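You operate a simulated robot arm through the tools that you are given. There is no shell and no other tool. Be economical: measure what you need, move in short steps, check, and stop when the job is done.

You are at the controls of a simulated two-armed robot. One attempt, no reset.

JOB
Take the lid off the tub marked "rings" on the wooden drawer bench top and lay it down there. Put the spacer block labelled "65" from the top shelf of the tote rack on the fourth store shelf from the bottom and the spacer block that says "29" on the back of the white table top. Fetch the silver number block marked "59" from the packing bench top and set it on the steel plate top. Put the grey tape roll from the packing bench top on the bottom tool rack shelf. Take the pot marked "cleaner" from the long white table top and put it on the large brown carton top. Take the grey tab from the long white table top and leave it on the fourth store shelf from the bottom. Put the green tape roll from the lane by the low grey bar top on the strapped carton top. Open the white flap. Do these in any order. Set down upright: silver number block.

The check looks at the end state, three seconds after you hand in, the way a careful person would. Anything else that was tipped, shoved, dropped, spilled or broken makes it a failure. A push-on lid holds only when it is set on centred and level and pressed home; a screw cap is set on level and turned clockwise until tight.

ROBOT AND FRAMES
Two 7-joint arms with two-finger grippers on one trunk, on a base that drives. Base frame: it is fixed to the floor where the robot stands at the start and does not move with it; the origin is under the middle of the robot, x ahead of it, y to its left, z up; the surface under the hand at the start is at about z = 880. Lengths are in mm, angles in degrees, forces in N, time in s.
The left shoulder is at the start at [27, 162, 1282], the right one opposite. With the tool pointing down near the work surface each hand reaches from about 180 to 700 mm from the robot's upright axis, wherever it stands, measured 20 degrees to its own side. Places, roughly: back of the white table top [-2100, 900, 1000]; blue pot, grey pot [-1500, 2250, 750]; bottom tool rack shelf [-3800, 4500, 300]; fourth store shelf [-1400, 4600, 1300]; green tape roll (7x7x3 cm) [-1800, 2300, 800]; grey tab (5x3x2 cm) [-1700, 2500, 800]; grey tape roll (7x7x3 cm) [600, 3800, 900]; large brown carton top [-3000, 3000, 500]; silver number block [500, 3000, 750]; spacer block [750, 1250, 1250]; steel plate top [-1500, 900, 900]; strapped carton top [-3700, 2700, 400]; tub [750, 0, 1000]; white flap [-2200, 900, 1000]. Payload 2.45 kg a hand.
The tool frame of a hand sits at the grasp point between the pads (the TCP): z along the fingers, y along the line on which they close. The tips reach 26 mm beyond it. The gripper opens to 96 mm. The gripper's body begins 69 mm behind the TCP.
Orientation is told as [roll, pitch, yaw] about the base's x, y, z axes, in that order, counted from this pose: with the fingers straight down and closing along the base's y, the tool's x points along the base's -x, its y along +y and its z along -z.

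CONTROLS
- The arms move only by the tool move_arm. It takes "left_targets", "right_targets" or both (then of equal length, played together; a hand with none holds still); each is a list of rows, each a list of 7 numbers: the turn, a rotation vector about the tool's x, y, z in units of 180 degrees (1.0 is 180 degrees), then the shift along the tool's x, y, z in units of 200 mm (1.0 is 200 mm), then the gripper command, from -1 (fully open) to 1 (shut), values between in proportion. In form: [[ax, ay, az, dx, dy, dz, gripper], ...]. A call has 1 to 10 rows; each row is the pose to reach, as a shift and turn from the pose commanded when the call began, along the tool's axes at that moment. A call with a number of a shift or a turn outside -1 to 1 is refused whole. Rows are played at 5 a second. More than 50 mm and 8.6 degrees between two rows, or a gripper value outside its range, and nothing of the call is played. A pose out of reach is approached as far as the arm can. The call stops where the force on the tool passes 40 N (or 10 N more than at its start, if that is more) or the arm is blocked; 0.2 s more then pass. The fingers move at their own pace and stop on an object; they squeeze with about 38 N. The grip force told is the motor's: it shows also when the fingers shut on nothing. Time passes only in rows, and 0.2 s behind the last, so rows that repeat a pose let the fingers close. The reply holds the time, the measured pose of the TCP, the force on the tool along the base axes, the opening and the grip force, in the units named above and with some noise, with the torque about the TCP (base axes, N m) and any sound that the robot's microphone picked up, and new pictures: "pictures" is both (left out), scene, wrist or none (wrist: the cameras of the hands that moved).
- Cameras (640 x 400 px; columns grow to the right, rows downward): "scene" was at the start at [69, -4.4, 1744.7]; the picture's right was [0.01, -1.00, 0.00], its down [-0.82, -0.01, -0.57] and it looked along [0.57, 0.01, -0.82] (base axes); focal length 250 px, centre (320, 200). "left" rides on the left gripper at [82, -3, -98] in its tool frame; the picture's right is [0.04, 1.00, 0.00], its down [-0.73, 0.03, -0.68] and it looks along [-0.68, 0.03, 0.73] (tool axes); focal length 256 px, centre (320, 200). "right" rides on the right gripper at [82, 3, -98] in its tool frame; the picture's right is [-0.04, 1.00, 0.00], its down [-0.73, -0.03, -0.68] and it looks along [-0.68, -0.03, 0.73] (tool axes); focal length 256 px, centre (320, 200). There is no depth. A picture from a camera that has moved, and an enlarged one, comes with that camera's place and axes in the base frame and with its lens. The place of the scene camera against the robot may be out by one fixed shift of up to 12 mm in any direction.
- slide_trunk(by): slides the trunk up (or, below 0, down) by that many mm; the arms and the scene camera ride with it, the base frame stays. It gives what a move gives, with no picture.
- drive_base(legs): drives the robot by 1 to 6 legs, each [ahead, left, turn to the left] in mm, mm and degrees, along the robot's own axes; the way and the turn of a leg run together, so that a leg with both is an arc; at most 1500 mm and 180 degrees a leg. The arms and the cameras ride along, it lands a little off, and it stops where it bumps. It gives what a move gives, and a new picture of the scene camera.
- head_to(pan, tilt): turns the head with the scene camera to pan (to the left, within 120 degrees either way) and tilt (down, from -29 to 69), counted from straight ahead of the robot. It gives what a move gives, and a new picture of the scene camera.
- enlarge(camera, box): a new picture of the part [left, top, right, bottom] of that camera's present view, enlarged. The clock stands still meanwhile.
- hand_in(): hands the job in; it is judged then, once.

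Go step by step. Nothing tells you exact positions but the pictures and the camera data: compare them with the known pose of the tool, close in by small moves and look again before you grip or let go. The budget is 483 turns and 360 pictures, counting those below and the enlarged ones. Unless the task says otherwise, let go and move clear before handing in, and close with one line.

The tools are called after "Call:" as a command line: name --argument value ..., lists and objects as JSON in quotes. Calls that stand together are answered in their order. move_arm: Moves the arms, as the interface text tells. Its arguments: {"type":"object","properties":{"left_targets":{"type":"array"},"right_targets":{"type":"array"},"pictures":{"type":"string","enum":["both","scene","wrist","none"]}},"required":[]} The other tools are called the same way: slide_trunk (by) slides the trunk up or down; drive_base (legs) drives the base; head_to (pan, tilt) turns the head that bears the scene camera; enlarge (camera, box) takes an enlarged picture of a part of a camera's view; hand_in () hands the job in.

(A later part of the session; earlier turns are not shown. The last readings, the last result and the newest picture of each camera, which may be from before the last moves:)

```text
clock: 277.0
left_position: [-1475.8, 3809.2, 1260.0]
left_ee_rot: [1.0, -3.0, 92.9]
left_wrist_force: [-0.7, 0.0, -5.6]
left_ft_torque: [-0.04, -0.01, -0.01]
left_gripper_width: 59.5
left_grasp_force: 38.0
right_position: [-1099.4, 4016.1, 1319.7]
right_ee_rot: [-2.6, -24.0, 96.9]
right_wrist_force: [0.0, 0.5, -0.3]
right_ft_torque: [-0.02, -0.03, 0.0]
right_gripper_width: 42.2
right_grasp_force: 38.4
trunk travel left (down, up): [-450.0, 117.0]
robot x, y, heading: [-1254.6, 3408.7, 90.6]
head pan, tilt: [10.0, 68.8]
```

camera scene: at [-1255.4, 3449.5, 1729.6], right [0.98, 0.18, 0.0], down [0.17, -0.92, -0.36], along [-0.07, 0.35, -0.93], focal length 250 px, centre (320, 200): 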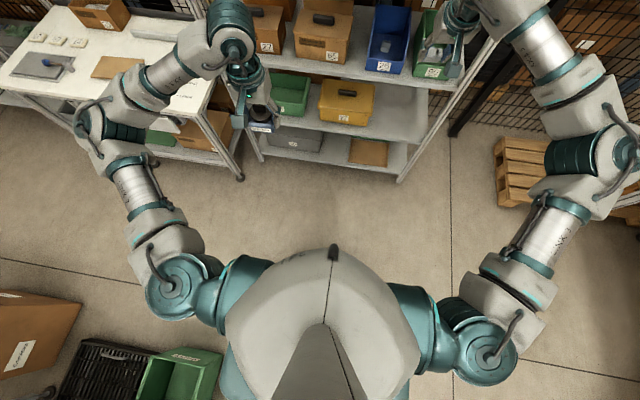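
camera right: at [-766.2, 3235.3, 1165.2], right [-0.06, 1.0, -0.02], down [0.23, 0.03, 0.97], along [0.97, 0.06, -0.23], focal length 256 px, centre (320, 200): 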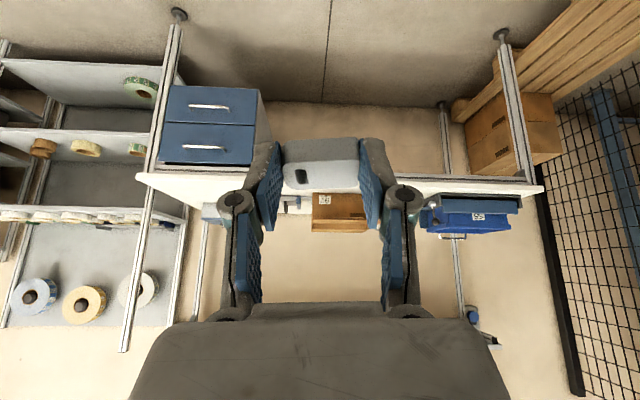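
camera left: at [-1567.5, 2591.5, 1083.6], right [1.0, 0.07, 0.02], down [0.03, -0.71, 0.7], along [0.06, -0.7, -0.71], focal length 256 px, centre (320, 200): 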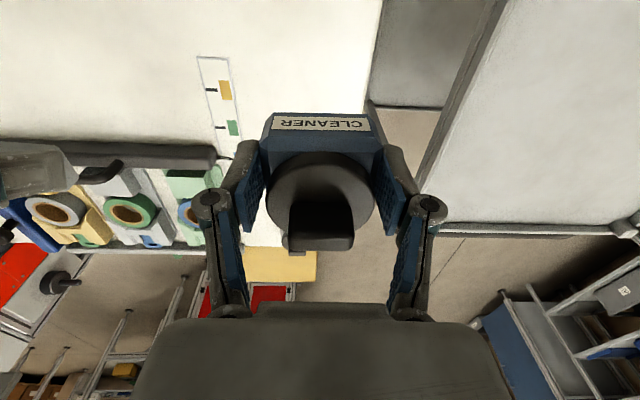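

Call:
move_arm --right_targets '[[0, -0.012, 0, 0, 0, -0.05, 1], [0, -0.024, 0, 0, 0, -0.1, 1], [0, -0.036, 0, -0.03, 0, -0.15, 1]]' --pictures "none"

Call:
drive_base --legs '[[340, 0, 0]]'

Call:
move_arm --right_targets '[[0, 0, 0, 0, 0, 0, 1], [0, 0, 0, 0, 0, 0, 1], [0, 0, 0, 0, 0, 0, 1], [0, 0, 0, 0, 0, 0, 1], [0, 0, 0, 0, 0, 0, 1], [0, 0, 0, 0, 0, 0, 1], [0, 0, 0, 0, 0, 0, 1]]' --pictures "wrist"

```text
clock: 277.8
left_position: [-1472.5, 3809.0, 1261.7]
left_ee_rot: [1.1, -3.1, 93.0]
left_wrist_force: [-0.6, 0.4, -4.7]
left_ft_torque: [-0.04, -0.03, -0.02]
left_gripper_width: 59.5
left_grasp_force: 38.5
right_position: [-1097.6, 4008.2, 1349.5]
right_ee_rot: [-2.5, -30.4, 97.2]
right_wrist_force: [-0.6, 0.6, 0.1]
right_ft_torque: [-0.01, -0.04, 0.01]
right_gripper_width: 42.1
right_grasp_force: 37.8
trunk travel left (down, up): [-450.0, 117.0]
robot x, y, heading: [-1251.4, 3410.8, 90.5]
head pan, tilt: [10.0, 68.8]
```

```text
clock: 280.0
left_position: [-1480.2, 4138.3, 1262.2]
left_ee_rot: [1.0, -3.2, 93.1]
left_wrist_force: [-0.1, 0.1, -4.2]
left_ft_torque: [-0.05, -0.01, -0.01]
left_gripper_width: 59.7
left_grasp_force: 38.4
right_position: [-1106.2, 4339.9, 1352.3]
right_ee_rot: [-2.6, -30.7, 97.5]
right_wrist_force: [0.2, -0.7, -0.3]
right_ft_torque: [0.04, 0.0, 0.02]
right_gripper_width: 42.1
right_grasp_force: 37.7
trunk travel left (down, up): [-450.0, 117.0]
robot x, y, heading: [-1260.2, 3741.8, 90.7]
head pan, tilt: [10.0, 68.8]
camera scene: at [-1265.6, 3777.6, 1729.7], right [0.98, 0.19, 0.0], down [0.17, -0.92, -0.36], along [-0.07, 0.35, -0.93], focal length 250 px, centre (320, 200)
```

scene: 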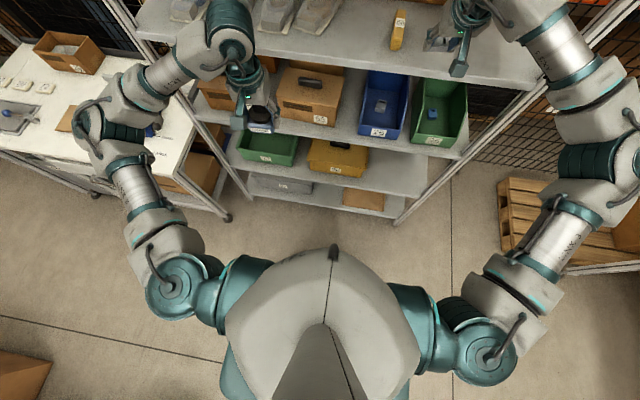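

```text
clock: 281.6
left_position: [-1478.9, 4137.0, 1262.3]
left_ee_rot: [1.2, -3.2, 93.1]
left_wrist_force: [0.5, 1.3, -4.9]
left_ft_torque: [-0.06, 0.01, -0.02]
left_gripper_width: 59.7
left_grasp_force: 38.0
right_position: [-1105.6, 4338.0, 1352.7]
right_ee_rot: [-2.6, -30.5, 97.4]
right_wrist_force: [-0.1, 0.1, -0.1]
right_ft_torque: [-0.01, 0.02, 0.0]
right_gripper_width: 42.1
right_grasp_force: 37.4
trunk travel left (down, up): [-450.0, 117.0]
robot x, y, heading: [-1260.0, 3739.3, 90.7]
head pan, tilt: [10.0, 68.8]
camera right: at [-1097.3, 4218.3, 1395.6], right [-1.0, -0.07, -0.02], down [-0.04, 0.28, 0.96], along [-0.07, 0.96, -0.28], focal length 256 px, centre (320, 200)
```

right: 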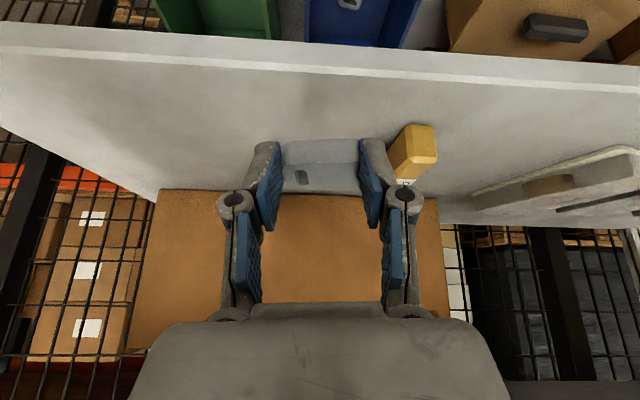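

Call:
move_arm --right_targets '[[0, 0, 0, -0.08, -0.05, 0.05, 1], [0, 0, 0, -0.16, -0.1, 0.095, 1], [0, 0, 0, -0.24, -0.15, 0.14, 1], [0, 0, 0, -0.323, -0.2, 0.19, 1], [0, 0, 0, -0.323, -0.2, 0.19, 1], [0, 0, 0, -0.323, -0.2, 0.19, 1], [0, 0, 0, -0.323, -0.2, 0.19, 1]]' --pictures "none"

Call:
move_arm --right_targets '[[0, 0, 0, 0.025, 0, 0.043, 1], [0, 0, 0, 0.05, 0, 0.086, 1], [0, 0, 0, 0.075, 0, 0.129, 1], [0, 0, 0, 0.1, 0, 0.172, 1], [0, 0, 0, 0.11, 0, 0.19, 1]]' --pictures "wrist"

```text
clock: 283.2
left_position: [-1479.6, 4138.7, 1261.3]
left_ee_rot: [1.1, -3.3, 93.0]
left_wrist_force: [-0.2, 1.5, -4.9]
left_ft_torque: [-0.11, 0.0, 0.01]
left_gripper_width: 59.4
left_grasp_force: 38.3
right_position: [-1072.7, 4417.1, 1356.2]
right_ee_rot: [-2.6, -30.7, 97.5]
right_wrist_force: [-0.3, 0.6, 0.0]
right_ft_torque: [-0.03, 0.0, 0.0]
right_gripper_width: 41.9
right_grasp_force: 38.5
trunk travel left (down, up): [-450.0, 117.0]
robot x, y, heading: [-1255.1, 3738.0, 90.4]
head pan, tilt: [10.0, 68.8]
```

```text
clock: 284.4
left_position: [-1479.3, 4138.3, 1261.8]
left_ee_rot: [1.1, -3.2, 93.1]
left_wrist_force: [0.2, 0.1, -4.4]
left_ft_torque: [-0.03, 0.02, 0.01]
left_gripper_width: 59.6
left_grasp_force: 38.2
right_position: [-1072.9, 4417.4, 1309.9]
right_ee_rot: [-2.7, -30.7, 97.6]
right_wrist_force: [0.2, 0.5, -0.8]
right_ft_torque: [0.02, -0.01, -0.02]
right_gripper_width: 42.2
right_grasp_force: 37.2
trunk travel left (down, up): [-450.0, 117.0]
robot x, y, heading: [-1257.6, 3741.6, 90.7]
head pan, tilt: [10.0, 68.8]
camera right: at [-1064.0, 4297.9, 1354.2], right [-1.0, -0.07, -0.02], down [-0.04, 0.28, 0.96], along [-0.07, 0.96, -0.28], focal length 256 px, centre (320, 200)
```

right: 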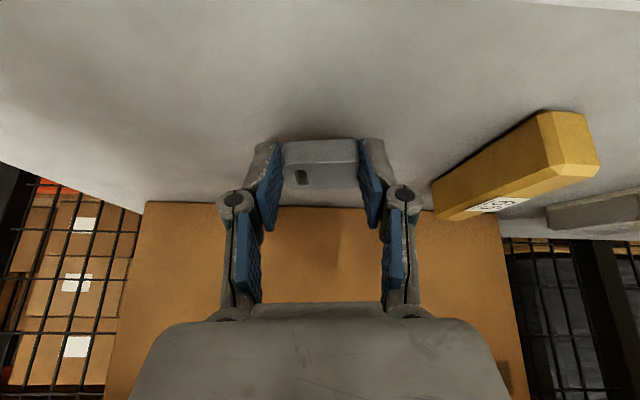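

Call:
move_arm --right_targets '[[0, 0, 0, 0.0127, 0, 0.0215, 1], [0, 0, 0, 0.025, 0, 0.043, 1], [0, 0, 0, 0.038, 0, 0.065, 1], [0, 0, 0, 0.05, 0, 0.086, 1]]' --pictures "none"

```text
clock: 285.4
left_position: [-1479.6, 4134.8, 1262.8]
left_ee_rot: [1.0, -3.3, 93.1]
left_wrist_force: [-0.4, 0.3, -4.0]
left_ft_torque: [-0.06, 0.02, -0.03]
left_gripper_width: 59.8
left_grasp_force: 38.2
right_position: [-1071.3, 4415.5, 1298.0]
right_ee_rot: [-2.4, -31.4, 97.3]
right_wrist_force: [4.1, 9.9, 38.1]
right_ft_torque: [0.4, 0.77, -0.31]
right_gripper_width: 42.2
right_grasp_force: 38.3
trunk travel left (down, up): [-450.0, 117.0]
robot x, y, heading: [-1259.5, 3740.7, 90.6]
head pan, tilt: [10.0, 68.8]
```

Contact with the shelf. Ease up slightly, open a little and withdraw along the fingers.

Call:
move_arm --right_targets '[[0, 0, 0, -0.015, 0, -0.03, 1], [0, 0, 0, -0.02, 0, -0.035, 0], [0, 0, 0, -0.02, 0, -0.035, -0.25], [0, 0, 0, -0.02, 0, -0.1, -0.25], [0, 0, 0, -0.02, 0, -0.25, -0.25], [0, 0, 0, -0.02, 0, -0.45, -0.25], [0, 0, 0, -0.02, 0, -0.65, -0.25]]' --pictures "wrist"

```text
clock: 287.0
left_position: [-1479.5, 4135.8, 1262.0]
left_ee_rot: [1.1, -3.3, 93.1]
left_wrist_force: [0.3, 0.3, -5.0]
left_ft_torque: [-0.03, -0.01, -0.01]
left_gripper_width: 59.8
left_grasp_force: 38.3
right_position: [-1070.1, 4353.6, 1407.5]
right_ee_rot: [-2.6, -30.6, 97.5]
right_wrist_force: [-0.2, 0.6, 0.7]
right_ft_torque: [-0.06, -0.02, -0.05]
right_gripper_width: 60.2
right_grasp_force: 0.0
trunk travel left (down, up): [-450.0, 117.0]
robot x, y, heading: [-1262.3, 3738.8, 90.8]
head pan, tilt: [10.0, 68.8]
camera right: at [-1062.5, 4234.5, 1449.5], right [-1.0, -0.07, -0.02], down [-0.04, 0.28, 0.96], along [-0.07, 0.96, -0.28], focal length 256 px, centre (320, 200)
```

right: 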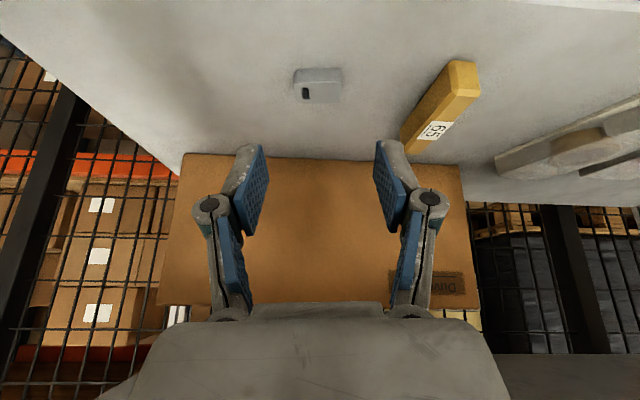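

Both items are on the fourth shelf. Next, still holding the pot in the left hand, I'll go back behind the long table to take the green tape roll with the right hand.

Call:
drive_base --legs '[[-340, 0, 0], [0, 0, 179.2]]'

Call:
move_arm --right_targets '[[0.006, 0.034, -0.01, 0.02, 0, 0.02, -1], [0.008, 0.068, -0.02, 0.05, 0, 0.05, -1], [0.01, 0.102, -0.03, 0.1, 0, 0.1, -1], [0.012, 0.136, -0.035, 0.15, 0, 0.15, -1], [0.014, 0.17, -0.04, 0.2, 0, 0.2, -1]]' --pictures "none"

Call:
slide_trunk --by -200

Call:
drive_base --legs '[[430, -205, 0]]'

```text
clock: 296.4
left_position: [-1051.4, 2991.5, 1261.6]
left_ee_rot: [1.0, -3.1, -89.2]
left_wrist_force: [0.2, 0.2, -5.2]
left_ft_torque: [0.07, -0.02, 0.03]
left_gripper_width: 59.6
left_grasp_force: 37.9
right_position: [-1468.6, 2789.7, 1406.1]
right_ee_rot: [-2.6, -30.7, -84.9]
right_wrist_force: [-0.5, 0.3, 0.3]
right_ft_torque: [-0.02, 0.02, -0.02]
right_gripper_width: 59.8
right_grasp_force: 0.1
trunk travel left (down, up): [-450.0, 117.0]
robot x, y, heading: [-1254.9, 3393.0, -91.4]
head pan, tilt: [10.0, 68.8]
camera scene: at [-1238.8, 3343.7, 1729.6], right [-0.99, -0.15, 0.0], down [-0.14, 0.92, -0.36], along [0.05, -0.35, -0.93], focal length 250 px, centre (320, 200)
```

scene: 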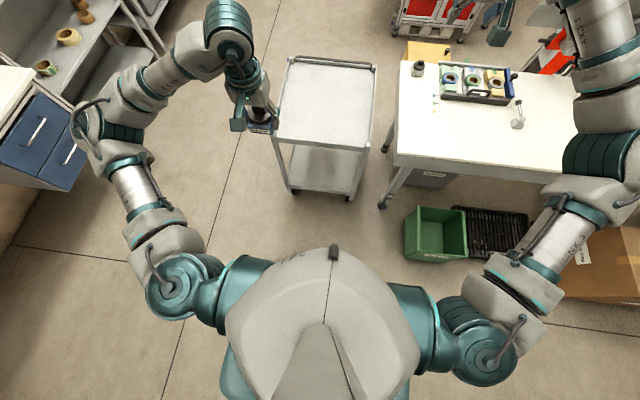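

```text
clock: 297.6
left_position: [-1050.3, 2993.7, 1263.1]
left_ee_rot: [1.0, -3.5, -89.2]
left_wrist_force: [0.3, 0.4, -4.8]
left_ft_torque: [0.06, -0.04, -0.01]
left_gripper_width: 59.7
left_grasp_force: 38.0
right_position: [-1469.7, 2807.7, 1353.7]
right_ee_rot: [-6.5, 0.4, -79.8]
right_wrist_force: [0.2, -0.4, 0.3]
right_ft_torque: [0.02, 0.02, -0.01]
right_gripper_width: 96.1
right_grasp_force: 0.0
trunk travel left (down, up): [-450.0, 117.0]
robot x, y, heading: [-1253.5, 3400.2, -91.6]
head pan, tilt: [10.0, 68.8]
```

```text
clock: 299.8
left_position: [-1051.2, 2997.2, 1063.4]
left_ee_rot: [1.1, -3.4, -89.3]
left_wrist_force: [0.2, 0.4, -4.7]
left_ft_torque: [0.03, -0.02, 0.03]
left_gripper_width: 59.7
left_grasp_force: 37.9
right_position: [-1470.0, 2809.9, 1153.2]
right_ee_rot: [-6.5, 0.2, -80.0]
right_wrist_force: [-0.2, -0.8, -0.3]
right_ft_torque: [0.03, 0.0, 0.0]
right_gripper_width: 96.0
right_grasp_force: 0.1
trunk travel left (down, up): [-250.0, 317.0]
robot x, y, heading: [-1256.2, 3397.4, -91.7]
head pan, tilt: [10.0, 68.8]
```

```text
clock: 302.6
left_position: [-1260.9, 2577.3, 1062.4]
left_ee_rot: [0.9, -3.4, -89.0]
left_wrist_force: [-0.9, 0.7, -4.8]
left_ft_torque: [0.07, 0.01, -0.01]
left_gripper_width: 59.3
left_grasp_force: 38.3
right_position: [-1679.1, 2387.1, 1153.5]
right_ee_rot: [-6.8, 0.3, -79.8]
right_wrist_force: [-0.6, 0.5, -0.6]
right_ft_torque: [0.03, 0.02, 0.02]
right_gripper_width: 95.8
right_grasp_force: 0.0
trunk travel left (down, up): [-250.0, 317.0]
robot x, y, heading: [-1469.2, 2978.3, -91.2]
head pan, tilt: [10.0, 68.8]
camera scene: at [-1450.9, 2848.6, 1528.2], right [-0.99, -0.15, 0.0], down [-0.14, 0.92, -0.36], along [0.05, -0.35, -0.93], focal length 250 px, centre (320, 200)
```

scene: 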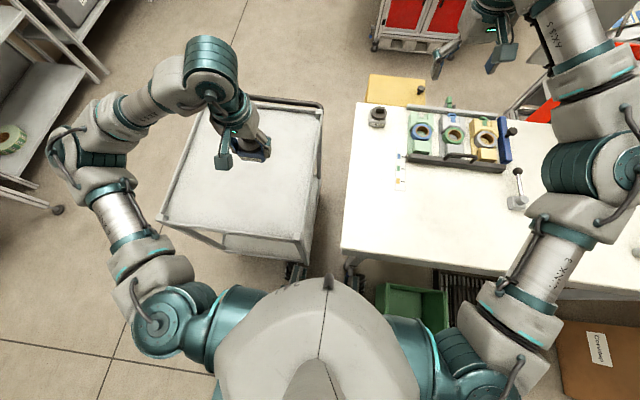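

Call:
enlarge --camera "scene" --box '[380, 80, 540, 180]'

Call:
move_arm --right_targets '[[-0.013, 0, 0.02, 0.05, -0.15, 0.05, -1], [-0.025, 0, 0.04, 0.1, -0.3, 0.1, -1], [-0.038, 0, 0.061, 0.15, -0.5, 0.15, -1], [-0.038, 0, 0.061, 0.15, -0.65, 0.2, -1], [-0.038, 0, 0.061, 0.15, -0.65, 0.2, -1], [-0.038, 0, 0.061, 0.15, -0.65, 0.2, -1], [-0.038, 0, 0.061, 0.15, -0.65, 0.2, -1]]' --pictures "wrist"

```text
4.00 times, centred on (460, 130) of scene
camera zoom: at [-1450.9, 2848.6, 1528.2], right [-0.99, -0.15, 0.0], down [-0.14, 0.92, -0.36], along [0.05, -0.35, -0.93], focal length 998 px, centre (-240, 480)
```

zoom: 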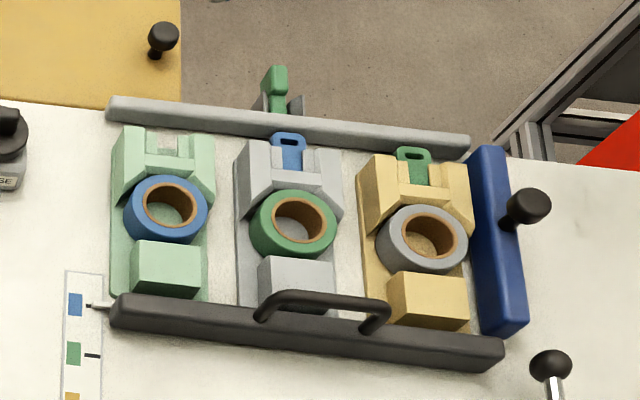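

```text
clock: 304.2
left_position: [-1265.5, 2581.1, 1065.3]
left_ee_rot: [1.2, -3.6, -89.1]
left_wrist_force: [-0.3, -0.4, -5.0]
left_ft_torque: [0.09, -0.03, -0.02]
left_gripper_width: 59.7
left_grasp_force: 38.1
right_position: [-1822.5, 2395.8, 1130.0]
right_ee_rot: [0.3, -0.5, -90.8]
right_wrist_force: [1.0, -0.1, 0.7]
right_ft_torque: [0.02, 0.02, 0.02]
right_gripper_width: 96.0
right_grasp_force: 0.0
trunk travel left (down, up): [-250.0, 317.0]
robot x, y, heading: [-1466.7, 2976.8, -91.3]
head pan, tilt: [10.0, 68.8]
camera right: at [-1820.3, 2480.0, 1228.4], right [1.0, -0.05, 0.01], down [-0.04, -0.73, 0.69], along [-0.03, -0.69, -0.73], focal length 256 px, centre (320, 200)
```

right: 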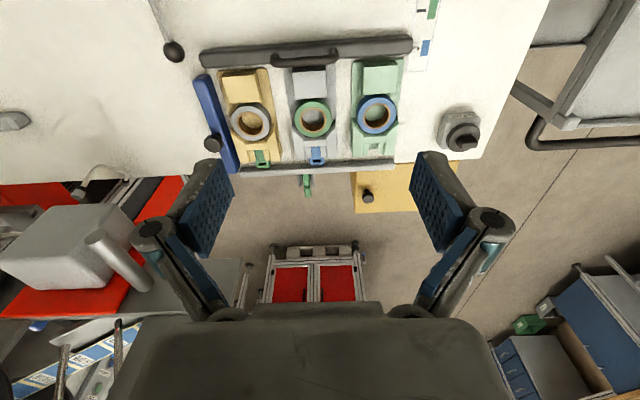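

The green roll sits in the middle, grey dispenser. Moving the right hand above it.

Call:
move_arm --right_targets '[[0, 0, 0, -0.11, -0.01, 0.18, -1], [0, 0, 0, -0.22, -0.02, 0.36, -1], [0, 0, 0, -0.33, -0.04, 0.54, -1], [0, 0, 0, -0.44, -0.05, 0.72, -1], [0, 0, 0, -0.54, -0.065, 0.9, -1], [0, 0, 0, -0.54, -0.065, 0.9, -1]]' --pictures "wrist"

```text
clock: 305.6
left_position: [-1263.9, 2579.8, 1063.6]
left_ee_rot: [1.1, -3.5, -89.1]
left_wrist_force: [0.8, -0.3, -4.5]
left_ft_torque: [0.04, 0.01, 0.01]
left_gripper_width: 59.5
left_grasp_force: 37.9
right_position: [-1833.0, 2306.8, 974.7]
right_ee_rot: [0.2, -0.7, -90.8]
right_wrist_force: [-0.1, -0.1, 0.9]
right_ft_torque: [0.01, 0.0, -0.02]
right_gripper_width: 96.2
right_grasp_force: 0.1
right hand out of reach, approached as far as the arm can: row 5, 6
trunk travel left (down, up): [-250.0, 317.0]
robot x, y, heading: [-1466.3, 2977.2, -91.4]
head pan, tilt: [10.0, 68.8]
camera right: at [-1829.2, 2389.9, 1073.6], right [1.0, -0.05, 0.01], down [-0.04, -0.72, 0.69], along [-0.03, -0.69, -0.73], focal length 256 px, centre (320, 200)
```

right: 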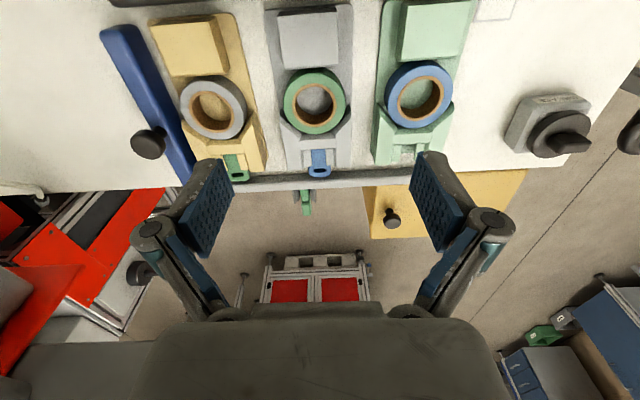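

Call:
drive_base --legs '[[30, 0, 0]]'

Call:
move_arm --right_targets '[[0, 0, 0, 0, -0.01, 0.15, -1], [0, 0, 0, 0.02, -0.02, 0.3, -1], [0, 0, 0, 0.03, -0.02, 0.42, -1], [0, 0, 0, 0.03, -0.02, 0.42, -1]]' --pictures "wrist"

```text
clock: 306.6
left_position: [-1252.2, 2573.9, 1063.8]
left_ee_rot: [0.6, -3.7, -88.3]
left_wrist_force: [0.3, -0.1, -5.2]
left_ft_torque: [0.11, -0.02, 0.0]
left_gripper_width: 59.5
left_grasp_force: 38.2
right_position: [-1818.3, 2291.5, 982.7]
right_ee_rot: [-0.3, -0.9, -90.2]
right_wrist_force: [1.1, -1.1, -0.2]
right_ft_torque: [0.02, 0.06, -0.01]
right_gripper_width: 95.9
right_grasp_force: 0.1
trunk travel left (down, up): [-250.0, 317.0]
robot x, y, heading: [-1467.8, 2964.2, -90.9]
head pan, tilt: [10.0, 68.8]
stopped in leg 1: the robot was blocked; the commanded pose is now the measured one
camera scene: at [-1447.0, 2829.8, 1527.5], right [-0.99, -0.16, 0.0], down [-0.15, 0.92, -0.35], along [0.05, -0.35, -0.94], focal length 250 px, centre (320, 200)
```

scene: 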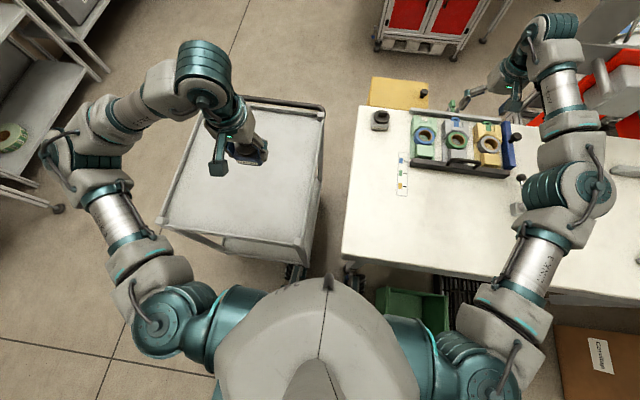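

```text
clock: 307.6
left_position: [-1257.4, 2576.3, 1066.5]
left_ee_rot: [1.0, -4.1, -88.4]
left_wrist_force: [-0.4, 0.2, -4.2]
left_ft_torque: [0.11, -0.01, 0.0]
left_gripper_width: 59.9
left_grasp_force: 37.9
right_position: [-1828.8, 2300.1, 898.9]
right_ee_rot: [0.1, -1.0, -90.1]
right_wrist_force: [0.0, -0.2, 0.1]
right_ft_torque: [0.03, 0.01, 0.01]
right_gripper_width: 95.7
right_grasp_force: 0.1
trunk travel left (down, up): [-250.0, 317.0]
robot x, y, heading: [-1469.8, 2963.4, -90.8]
head pan, tilt: [10.0, 68.8]
camera right: at [-1824.4, 2383.8, 996.5], right [1.0, -0.04, 0.0], down [-0.03, -0.72, 0.69], along [-0.03, -0.69, -0.72], focal length 256 px, centre (320, 200)
```

right: 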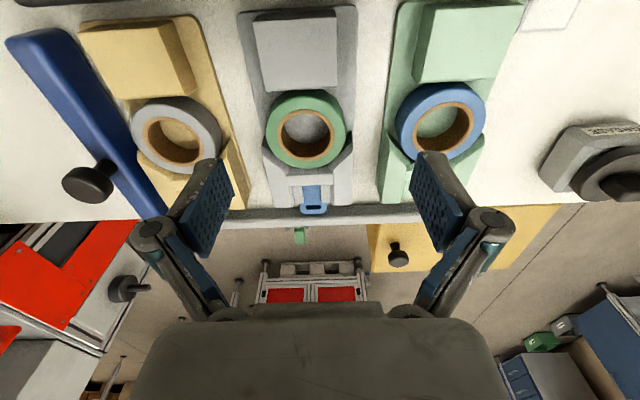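

Call:
move_arm --right_targets '[[0, 0, 0, -0.055, -0.05, 0.08, -1], [0, 0, 0, -0.055, -0.05, 0.17, -1], [0, 0, 0, -0.055, -0.05, 0.25, -1], [0, 0, 0, -0.055, -0.05, 0.25, -1]]' --pictures "wrist"

```text
clock: 308.6
left_position: [-1257.5, 2576.6, 1066.0]
left_ee_rot: [1.0, -3.9, -88.4]
left_wrist_force: [-0.1, -0.7, -5.2]
left_ft_torque: [0.06, 0.01, 0.03]
left_gripper_width: 59.5
left_grasp_force: 38.1
right_position: [-1837.7, 2286.9, 848.8]
right_ee_rot: [0.2, -1.2, -90.1]
right_wrist_force: [-0.7, 0.3, 0.2]
right_ft_torque: [0.04, 0.02, -0.01]
right_gripper_width: 96.2
right_grasp_force: 0.0
trunk travel left (down, up): [-250.0, 317.0]
robot x, y, heading: [-1470.0, 2968.4, -91.1]
head pan, tilt: [10.0, 68.8]
camera right: at [-1834.2, 2371.1, 945.7], right [1.0, -0.04, 0.0], down [-0.03, -0.72, 0.69], along [-0.03, -0.69, -0.72], focal length 256 px, centre (320, 200)
```

right: 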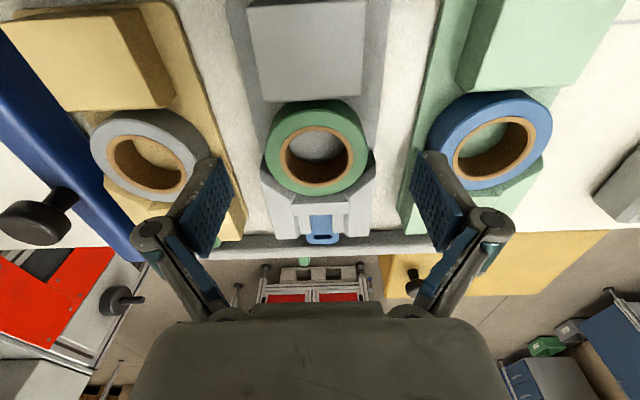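

Call:
move_arm --right_targets '[[0, 0, 0, 0, 0, 0.0, -0.75], [0, 0, 0, 0, 0, 0.06, -0.75], [0, 0, 0, 0, 0, 0.12, -0.75], [0, 0, 0, 0, 0, 0.12, -0.75]]' --pictures "wrist"

```text
clock: 309.6
left_position: [-1259.3, 2576.6, 1067.3]
left_ee_rot: [1.1, -4.0, -88.4]
left_wrist_force: [0.1, -0.3, -4.7]
left_ft_torque: [0.05, 0.0, -0.03]
left_gripper_width: 59.5
left_grasp_force: 37.5
right_position: [-1838.6, 2287.0, 824.5]
right_ee_rot: [0.2, -1.2, -90.1]
right_wrist_force: [-0.7, 0.5, 0.3]
right_ft_torque: [-0.01, -0.03, 0.02]
right_gripper_width: 83.9
right_grasp_force: 0.1
trunk travel left (down, up): [-250.0, 317.0]
robot x, y, heading: [-1468.7, 2964.4, -91.1]
head pan, tilt: [10.0, 68.8]
camera right: at [-1835.2, 2370.7, 922.1], right [1.0, -0.04, 0.0], down [-0.03, -0.72, 0.69], along [-0.03, -0.69, -0.72], focal length 256 px, centre (320, 200)
```

right: 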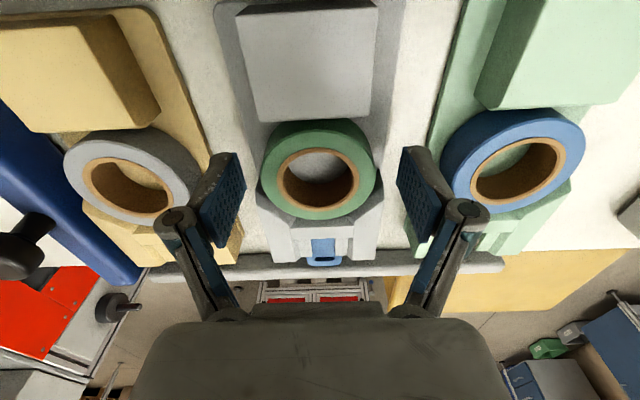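

Call:
move_arm --right_targets '[[0, 0, 0, 0, 0, 0.03, -0.75], [0, 0, 0, 0, 0, 0.045, -0.75], [0, 0, 0, 0, 0, 0.045, 0], [0, 0, 0, 0, 0, 0.045, 1], [0, 0, 0, 0, 0, 0.045, 1]]' --pictures "none"

Call:
move_arm --right_targets '[[0, 0, 0, 0, 0, -0.04, 1], [0, 0, 0, 0, 0, -0.1, 1], [0, 0, 0, 0, 0, -0.25, 1], [0, 0, 0, 0, 0, -0.45, 1]]' --pictures "wrist"

```text
clock: 310.8
left_position: [-1259.1, 2577.3, 1067.8]
left_ee_rot: [1.1, -4.0, -88.3]
left_wrist_force: [0.2, -0.2, -5.4]
left_ft_torque: [0.05, -0.02, -0.01]
left_gripper_width: 59.6
left_grasp_force: 38.3
right_position: [-1838.0, 2285.6, 816.0]
right_ee_rot: [0.1, -1.3, -90.1]
right_wrist_force: [0.0, 0.5, 0.5]
right_ft_torque: [0.0, 0.02, 0.01]
right_gripper_width: 63.7
right_grasp_force: 38.4
trunk travel left (down, up): [-250.0, 317.0]
robot x, y, heading: [-1470.4, 2964.4, -91.0]
head pan, tilt: [10.0, 68.8]
```

```text
clock: 311.8
left_position: [-1258.3, 2576.7, 1068.5]
left_ee_rot: [1.0, -4.1, -88.4]
left_wrist_force: [0.7, 0.6, -5.1]
left_ft_torque: [0.02, 0.05, 0.05]
left_gripper_width: 59.6
left_grasp_force: 38.0
right_position: [-1839.6, 2291.5, 907.1]
right_ee_rot: [0.3, -1.2, -90.0]
right_wrist_force: [-0.3, 0.0, 0.1]
right_ft_torque: [-0.03, 0.03, 0.02]
right_gripper_width: 64.0
right_grasp_force: 38.5
trunk travel left (down, up): [-250.0, 317.0]
robot x, y, heading: [-1466.7, 2961.9, -91.0]
head pan, tilt: [10.0, 68.8]
camera right: at [-1836.3, 2375.3, 1004.5], right [1.0, -0.04, 0.0], down [-0.03, -0.72, 0.69], along [-0.03, -0.69, -0.72], focal length 256 px, centre (320, 200)
```

right: 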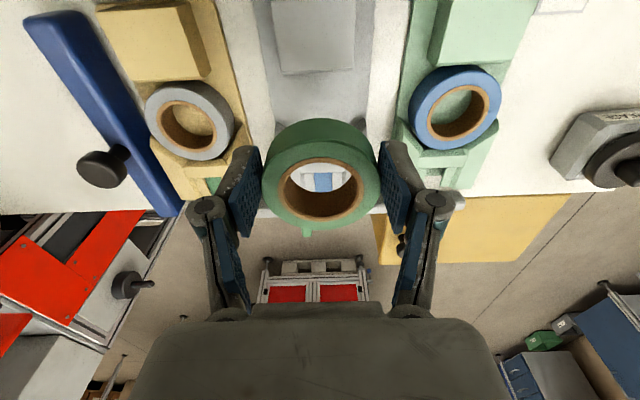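

The green roll is out cleanly. I'll draw it in, back off and head for the cartons.

Call:
move_arm --right_targets '[[0, 0, 0, 0, 0.05, -0.2, 1], [0, 0, 0, 0.15, 0.1, -0.35, 1], [0, 0, 0, 0.35, 0.2, -0.4, 1], [0, 0, 0, 0.55, 0.3, -0.4, 1], [0, 0, 0, 0.75, 0.4, -0.4, 1], [0, 0, 0, 0.95, 0.5, -0.4, 1]]' --pictures "none"

Call:
drive_base --legs '[[-470, 0, 0], [0, 0, -90]]'

Call:
head_to --pan 15 --tilt 30

```text
clock: 313.1
left_position: [-1257.7, 2577.9, 1067.6]
left_ee_rot: [1.0, -4.0, -88.4]
left_wrist_force: [-0.9, -0.7, -4.0]
left_ft_torque: [0.06, 0.02, 0.01]
left_gripper_width: 59.8
left_grasp_force: 37.7
right_position: [-1739.3, 2479.8, 981.5]
right_ee_rot: [0.2, -1.1, -90.2]
right_wrist_force: [0.1, 0.3, -0.3]
right_ft_torque: [0.0, -0.01, -0.01]
right_gripper_width: 63.7
right_grasp_force: 37.6
trunk travel left (down, up): [-250.0, 317.0]
robot x, y, heading: [-1469.2, 2962.2, -90.9]
head pan, tilt: [10.0, 68.8]
```

```text
clock: 319.8
left_position: [-1850.1, 3223.7, 1068.0]
left_ee_rot: [0.9, -3.9, -179.1]
left_wrist_force: [0.3, 0.4, -4.8]
left_ft_torque: [0.0, -0.03, -0.04]
left_gripper_width: 59.7
left_grasp_force: 37.6
right_position: [-1942.4, 3706.4, 981.0]
right_ee_rot: [0.1, -1.2, 179.2]
right_wrist_force: [0.7, -0.5, 0.1]
right_ft_torque: [0.01, -0.04, 0.03]
right_gripper_width: 63.9
right_grasp_force: 37.9
trunk travel left (down, up): [-250.0, 317.0]
robot x, y, heading: [-1459.4, 3428.6, 178.4]
head pan, tilt: [10.0, 68.8]
camera scene: at [-1577.5, 3417.6, 1528.2], right [-0.14, 0.99, 0.0], down [0.92, 0.14, -0.36], along [-0.35, -0.05, -0.93], focal length 250 px, centre (320, 200)
```

scene: 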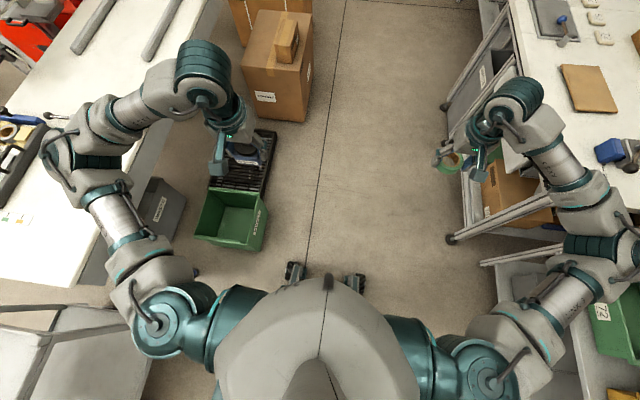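

```text
clock: 320.8
left_position: [-1847.4, 3224.3, 1068.3]
left_ee_rot: [0.9, -4.3, -179.2]
left_wrist_force: [-0.7, 0.2, -5.0]
left_ft_torque: [-0.03, -0.05, 0.0]
left_gripper_width: 59.7
left_grasp_force: 37.8
right_position: [-1937.9, 3706.4, 982.1]
right_ee_rot: [0.1, -1.2, 179.1]
right_wrist_force: [-0.3, 0.4, -0.6]
right_ft_torque: [0.01, 0.0, 0.01]
right_gripper_width: 63.9
right_grasp_force: 38.1
trunk travel left (down, up): [-250.0, 317.0]
robot x, y, heading: [-1461.5, 3425.6, 178.3]
head pan, tilt: [15.0, 30.0]
camera scene: at [-1610.5, 3405.0, 1579.4], right [-0.23, 0.97, 0.0], down [0.49, 0.12, -0.86], along [-0.84, -0.2, -0.5], focal length 250 px, centre (320, 200)
```

scene: 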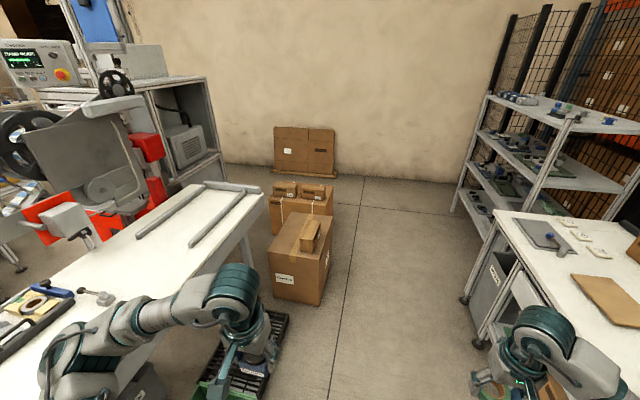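

Call:
enlarge --camera "scene" --box '[230, 150, 390, 310]'

```text
2.50 times, centred on (310, 230) of scene
camera zoom: at [-1610.5, 3405.0, 1579.4], right [-0.23, 0.97, 0.0], down [0.49, 0.12, -0.86], along [-0.84, -0.2, -0.5], focal length 624 px, centre (345, 125)
```

zoom: 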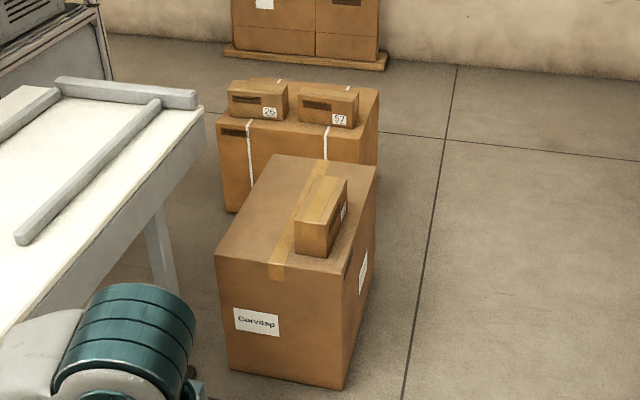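

The large brown carton's top (z≈443) spans x -3272..-2765, y 2775..3130 with a small box near its front; the strapped carton (z≈414) is behind it with two boxes. I'll drive to [-3300, 3450] and face them from the +y side.

Call:
drive_base --legs '[[1200, 0, 1.6], [640, -10, 0], [0, 0, 90]]'

Call:
head_to --pan 0 --tilt 50

```text
clock: 333.9
left_position: [-3095.3, 3080.8, 1069.8]
left_ee_rot: [1.3, -4.2, -87.5]
left_wrist_force: [0.2, 0.8, -4.7]
left_ft_torque: [0.05, 0.0, 0.0]
left_gripper_width: 59.7
left_grasp_force: 37.8
right_position: [-3574.7, 2974.9, 980.6]
right_ee_rot: [0.5, -1.2, -89.1]
right_wrist_force: [0.2, 0.0, -1.0]
right_ft_torque: [-0.03, -0.03, -0.01]
right_gripper_width: 64.1
right_grasp_force: 38.0
trunk travel left (down, up): [-250.0, 317.0]
robot x, y, heading: [-3310.1, 3455.8, -89.8]
head pan, tilt: [15.0, 30.0]
camera scene: at [-3300.8, 3299.2, 1579.6], right [-0.97, -0.26, -0.02], down [-0.12, 0.49, -0.87], along [0.23, -0.83, -0.5], focal length 250 px, centre (320, 200)
```

scene: 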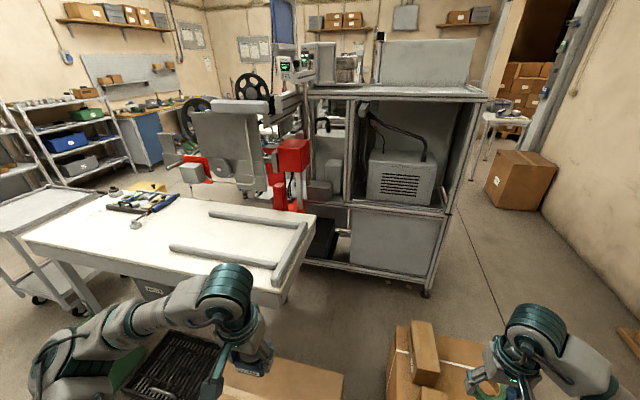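

```text
clock: 334.8
left_position: [-3091.7, 3084.9, 1070.4]
left_ee_rot: [1.0, -4.5, -87.4]
left_wrist_force: [-0.7, -0.1, -5.0]
left_ft_torque: [0.05, -0.02, 0.0]
left_gripper_width: 59.5
left_grasp_force: 37.3
right_position: [-3571.2, 2978.7, 984.2]
right_ee_rot: [0.2, -1.5, -89.2]
right_wrist_force: [-1.6, 0.6, -1.4]
right_ft_torque: [-0.02, -0.05, 0.01]
right_gripper_width: 64.0
right_grasp_force: 38.1
trunk travel left (down, up): [-250.0, 317.0]
robot x, y, heading: [-3308.1, 3459.4, -90.1]
head pan, tilt: [0.0, 50.0]
camera scene: at [-3328.2, 3310.4, 1549.9], right [-1.0, 0.0, -0.02], down [0.01, 0.77, -0.64], along [0.01, -0.64, -0.77], focal length 250 px, centre (320, 200)
```

scene: 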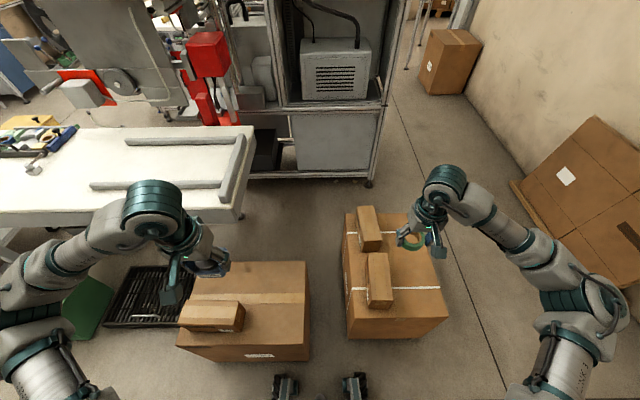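

Clear view: I'll place the pot at about [-3140, 2960] on the large carton. Moving the left hand forward and lowering the trunk.

Call:
move_arm --left_targets '[[0, 0, 0, -0.16, -0.06, 0.12, 1], [0, 0, 0, -0.31, -0.12, 0.24, 1], [0, 0, 0, -0.47, -0.18, 0.37, 1], [0, 0, 0, -0.625, -0.24, 0.5, 1], [0, 0, 0, -0.625, -0.24, 0.5, 1]]' --pictures "none"

Call:
slide_trunk --by -160

Call:
move_arm --left_targets '[[0, 0, 0, 0, 0, 0.2, 1], [0, 0, 0, 0, 0, 0.4, 1], [0, 0, 0, 0, 0, 0.6, 1], [0, 0, 0, 0, 0, 0.8, 1], [0, 0, 0, 0, 0, 1.0, 1]]' --pictures "both"

```text
clock: 336.0
left_position: [-3101.9, 2950.8, 975.4]
left_ee_rot: [-0.5, -4.5, -87.2]
left_wrist_force: [2.4, 0.3, -5.1]
left_ft_torque: [0.09, 0.11, -0.03]
left_gripper_width: 59.5
left_grasp_force: 38.4
right_position: [-3539.3, 2979.2, 991.5]
right_ee_rot: [-1.2, -1.6, -88.8]
right_wrist_force: [2.4, 0.1, -1.1]
right_ft_torque: [0.01, 0.19, 0.03]
right_gripper_width: 64.1
right_grasp_force: 38.2
trunk travel left (down, up): [-250.0, 317.0]
robot x, y, heading: [-3304.5, 3463.0, -90.1]
head pan, tilt: [0.0, 50.0]
```

```text
clock: 337.8
left_position: [-3125.4, 2951.4, 820.0]
left_ee_rot: [0.6, -4.4, -87.4]
left_wrist_force: [-1.0, 0.5, -4.0]
left_ft_torque: [0.03, 0.01, -0.01]
left_gripper_width: 59.4
left_grasp_force: 37.5
right_position: [-3562.3, 2980.1, 827.7]
right_ee_rot: [-0.2, -1.8, -89.1]
right_wrist_force: [-0.3, -0.3, 0.6]
right_ft_torque: [-0.03, 0.0, 0.0]
right_gripper_width: 63.8
right_grasp_force: 37.9
trunk travel left (down, up): [-90.0, 477.0]
robot x, y, heading: [-3311.1, 3464.0, -89.8]
head pan, tilt: [0.0, 50.0]
```

```text
clock: 339.0
left_position: [-3115.0, 2934.0, 615.6]
left_ee_rot: [0.3, -4.4, -87.5]
left_wrist_force: [0.4, -0.9, -4.9]
left_ft_torque: [0.09, -0.03, -0.01]
left_gripper_width: 59.7
left_grasp_force: 38.0
right_position: [-3557.0, 2978.9, 827.2]
right_ee_rot: [-0.7, -1.5, -89.2]
right_wrist_force: [0.4, 0.1, 0.2]
right_ft_torque: [0.02, 0.0, 0.03]
right_gripper_width: 64.1
right_grasp_force: 37.9
trunk travel left (down, up): [-90.0, 477.0]
robot x, y, heading: [-3311.3, 3458.6, -90.1]
head pan, tilt: [0.0, 50.0]
camera scene: at [-3302.2, 3146.8, 1365.5], right [-1.0, 0.0, 0.0], down [0.0, 0.77, -0.64], along [0.0, -0.64, -0.77], focal length 250 px, centre (320, 200)
camera left: at [-3123.7, 3023.2, 707.6], right [1.0, 0.09, 0.0], down [0.06, -0.68, 0.73], along [0.06, -0.73, -0.68], focal length 256 px, centre (320, 200)
```

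scene: 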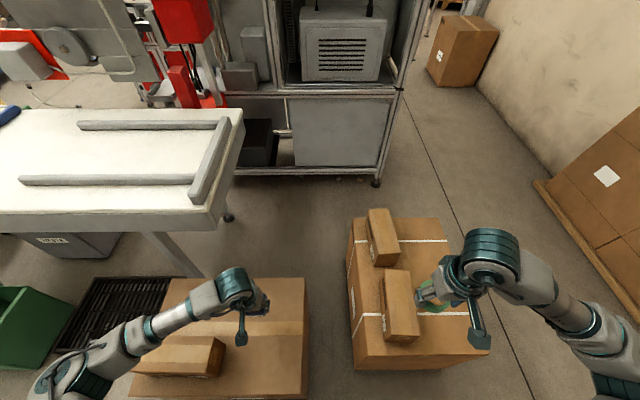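
left: 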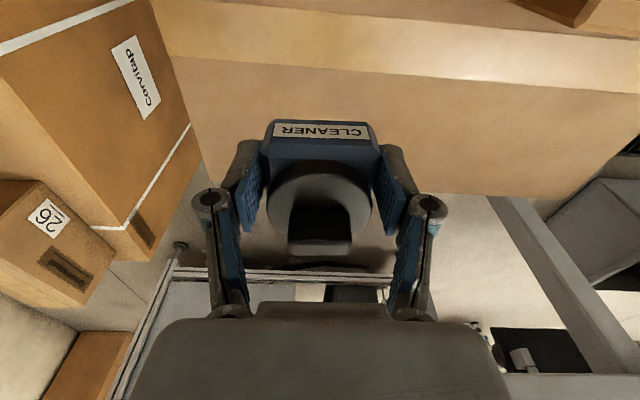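

Call:
move_arm --left_targets '[[0, 0.004, 0, 0, 0, 0.2, 1], [0, 0.008, 0, 0.01, 0, 0.4, 1], [0, 0.0144, 0, 0.02, 0, 0.55, 1], [0, 0.0144, 0, 0.02, 0, 0.6, 1], [0, 0.0144, 0, 0.02, 0, 0.6, 1]]' --pictures "none"

Call:
move_arm --left_targets '[[0, 0, 0, 0, 0, 0.02, 1], [0, 0, 0, 0, 0, 0.04, 1], [0, 0, 0, 0, 0, 0.06, 1], [0, 0, 0, 0, 0, 0.08, 1], [0, 0, 0, 0, 0, 0.1, 1], [0, 0, 0, 0, 0, 0.12, 1]]' --pictures "none"

```text
clock: 340.2
left_position: [-3118.5, 2927.1, 499.6]
left_ee_rot: [0.5, -1.9, -87.3]
left_wrist_force: [1.5, 0.1, -0.5]
left_ft_torque: [-0.15, 0.06, 0.02]
left_gripper_width: 59.6
left_grasp_force: 38.0
right_position: [-3561.2, 2978.0, 826.8]
right_ee_rot: [-0.4, -1.6, -89.1]
right_wrist_force: [0.2, 0.2, 0.4]
right_ft_torque: [0.04, -0.01, 0.01]
right_gripper_width: 64.0
right_grasp_force: 37.6
trunk travel left (down, up): [-90.0, 477.0]
robot x, y, heading: [-3307.7, 3459.5, -89.9]
head pan, tilt: [0.0, 50.0]
```

```text
clock: 341.5
left_position: [-3119.3, 2930.0, 483.9]
left_ee_rot: [0.1, -2.1, -87.4]
left_wrist_force: [-1.3, 8.6, 17.1]
left_ft_torque: [0.47, -0.13, 0.0]
left_gripper_width: 60.0
left_grasp_force: 38.1
right_position: [-3559.7, 2982.2, 828.6]
right_ee_rot: [-0.4, -1.7, -89.2]
right_wrist_force: [0.3, 0.3, -0.2]
right_ft_torque: [-0.02, 0.01, 0.0]
right_gripper_width: 64.1
right_grasp_force: 37.8
trunk travel left (down, up): [-90.0, 477.0]
robot x, y, heading: [-3311.6, 3459.4, -89.7]
head pan, tilt: [0.0, 50.0]
stopped in row 6 (left hand): the force on the tool passed its limit at 43 N (the readings are from after the stop); the commanded pose is now the measured one
```

Pot is resting on the carton. Opening and lifting away.

Call:
move_arm --left_targets '[[0, 0, 0, 0, 0, -0.01, 0.2], [0, 0, 0, 0, 0, -0.015, -0.6], [0, 0, 0, 0, 0, -0.015, -1], [0, 0, 0, 0, 0, -0.1, -1], [0, 0, 0, 0, 0, -0.3, -1], [0, 0, 0, 0, 0, -0.5, -1], [0, 0, 0, 0, 0, -0.7, -1], [0, 0, 0, 0, 0, -0.9, -1]]' --pictures "both"

```text
clock: 343.3
left_position: [-3119.0, 2937.7, 663.6]
left_ee_rot: [0.3, -2.1, -87.4]
left_wrist_force: [-0.9, 0.0, 0.2]
left_ft_torque: [0.0, 0.0, 0.02]
left_gripper_width: 95.9
left_grasp_force: 0.0
right_position: [-3560.1, 2981.2, 828.9]
right_ee_rot: [-0.5, -1.8, -89.1]
right_wrist_force: [0.6, 0.0, -0.5]
right_ft_torque: [0.0, 0.0, 0.03]
right_gripper_width: 64.1
right_grasp_force: 38.3
trunk travel left (down, up): [-90.0, 477.0]
robot x, y, heading: [-3306.6, 3457.8, -90.0]
head pan, tilt: [0.0, 50.0]
camera scene: at [-3301.9, 3149.0, 1366.2], right [-1.0, 0.0, 0.0], down [0.0, 0.77, -0.64], along [0.0, -0.64, -0.77], focal length 250 px, centre (320, 200)
camera left: at [-3126.3, 3023.2, 758.5], right [1.0, 0.09, 0.0], down [0.06, -0.71, 0.71], along [0.06, -0.7, -0.71], focal length 256 px, centre (320, 200)
```

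scene: 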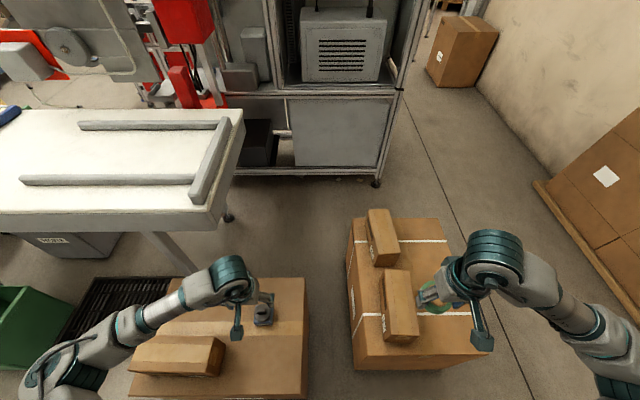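
left: 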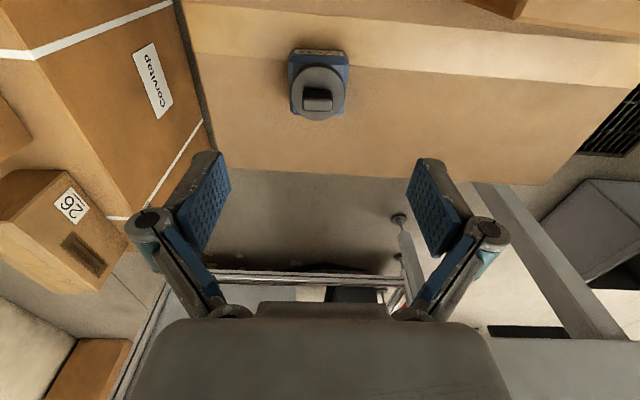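

The pot stands on the carton. Now the tape: I'll move the right hand over the free part of the strapped carton at about [-3755, 2945].

Call:
move_arm --right_targets '[[0, 0, 0, -0.03, -0.16, 0, 1], [0, 0, 0, -0.06, -0.33, 0, 1], [0, 0, 0, -0.09, -0.5, 0.05, 1], [0, 0, 0, -0.12, -0.66, 0.1, 1], [0, 0, 0, -0.15, -0.82, 0.2, 1], [0, 0, 0, -0.18, -0.95, 0.4, 1], [0, 0, 0, -0.18, -0.95, 0.6, 1], [0, 0, 0, -0.18, -0.95, 0.8, 1], [0, 0, 0, -0.18, -0.95, 1, 1], [0, 0, 0, -0.18, -0.95, 1, 1]]' --pictures "both"

```text
clock: 345.5
left_position: [-3118.7, 2936.9, 664.7]
left_ee_rot: [0.3, -2.2, -87.3]
left_wrist_force: [0.4, 0.1, -0.9]
left_ft_torque: [-0.02, 0.01, 0.0]
left_gripper_width: 95.9
left_grasp_force: 0.1
right_position: [-3751.0, 2936.6, 630.5]
right_ee_rot: [-0.5, -1.8, -89.0]
right_wrist_force: [0.2, 0.3, -0.3]
right_ft_torque: [0.01, 0.01, 0.01]
right_gripper_width: 64.0
right_grasp_force: 38.3
trunk travel left (down, up): [-90.0, 477.0]
robot x, y, heading: [-3305.5, 3462.1, -90.0]
head pan, tilt: [0.0, 50.0]
camera scene: at [-3302.9, 3149.0, 1366.2], right [-1.0, 0.0, 0.0], down [0.0, 0.77, -0.64], along [0.0, -0.64, -0.77], focal length 250 px, centre (320, 200)
camera right: at [-3747.0, 3021.7, 727.2], right [1.0, -0.02, -0.01], down [-0.01, -0.71, 0.7], along [-0.02, -0.7, -0.71], focal length 256 px, centre (320, 200)
```

scene: 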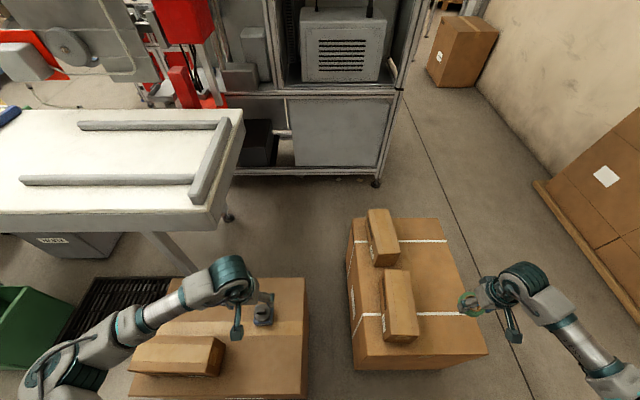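
right: 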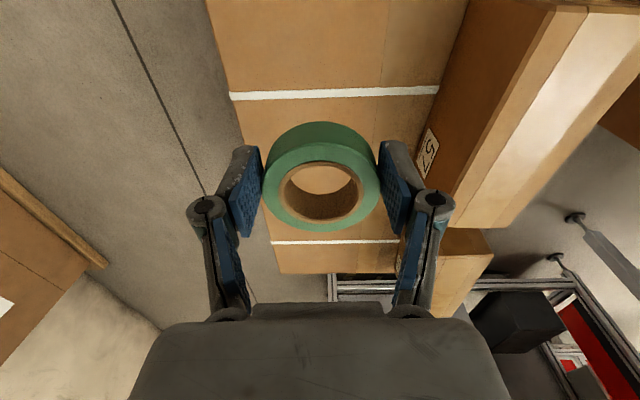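

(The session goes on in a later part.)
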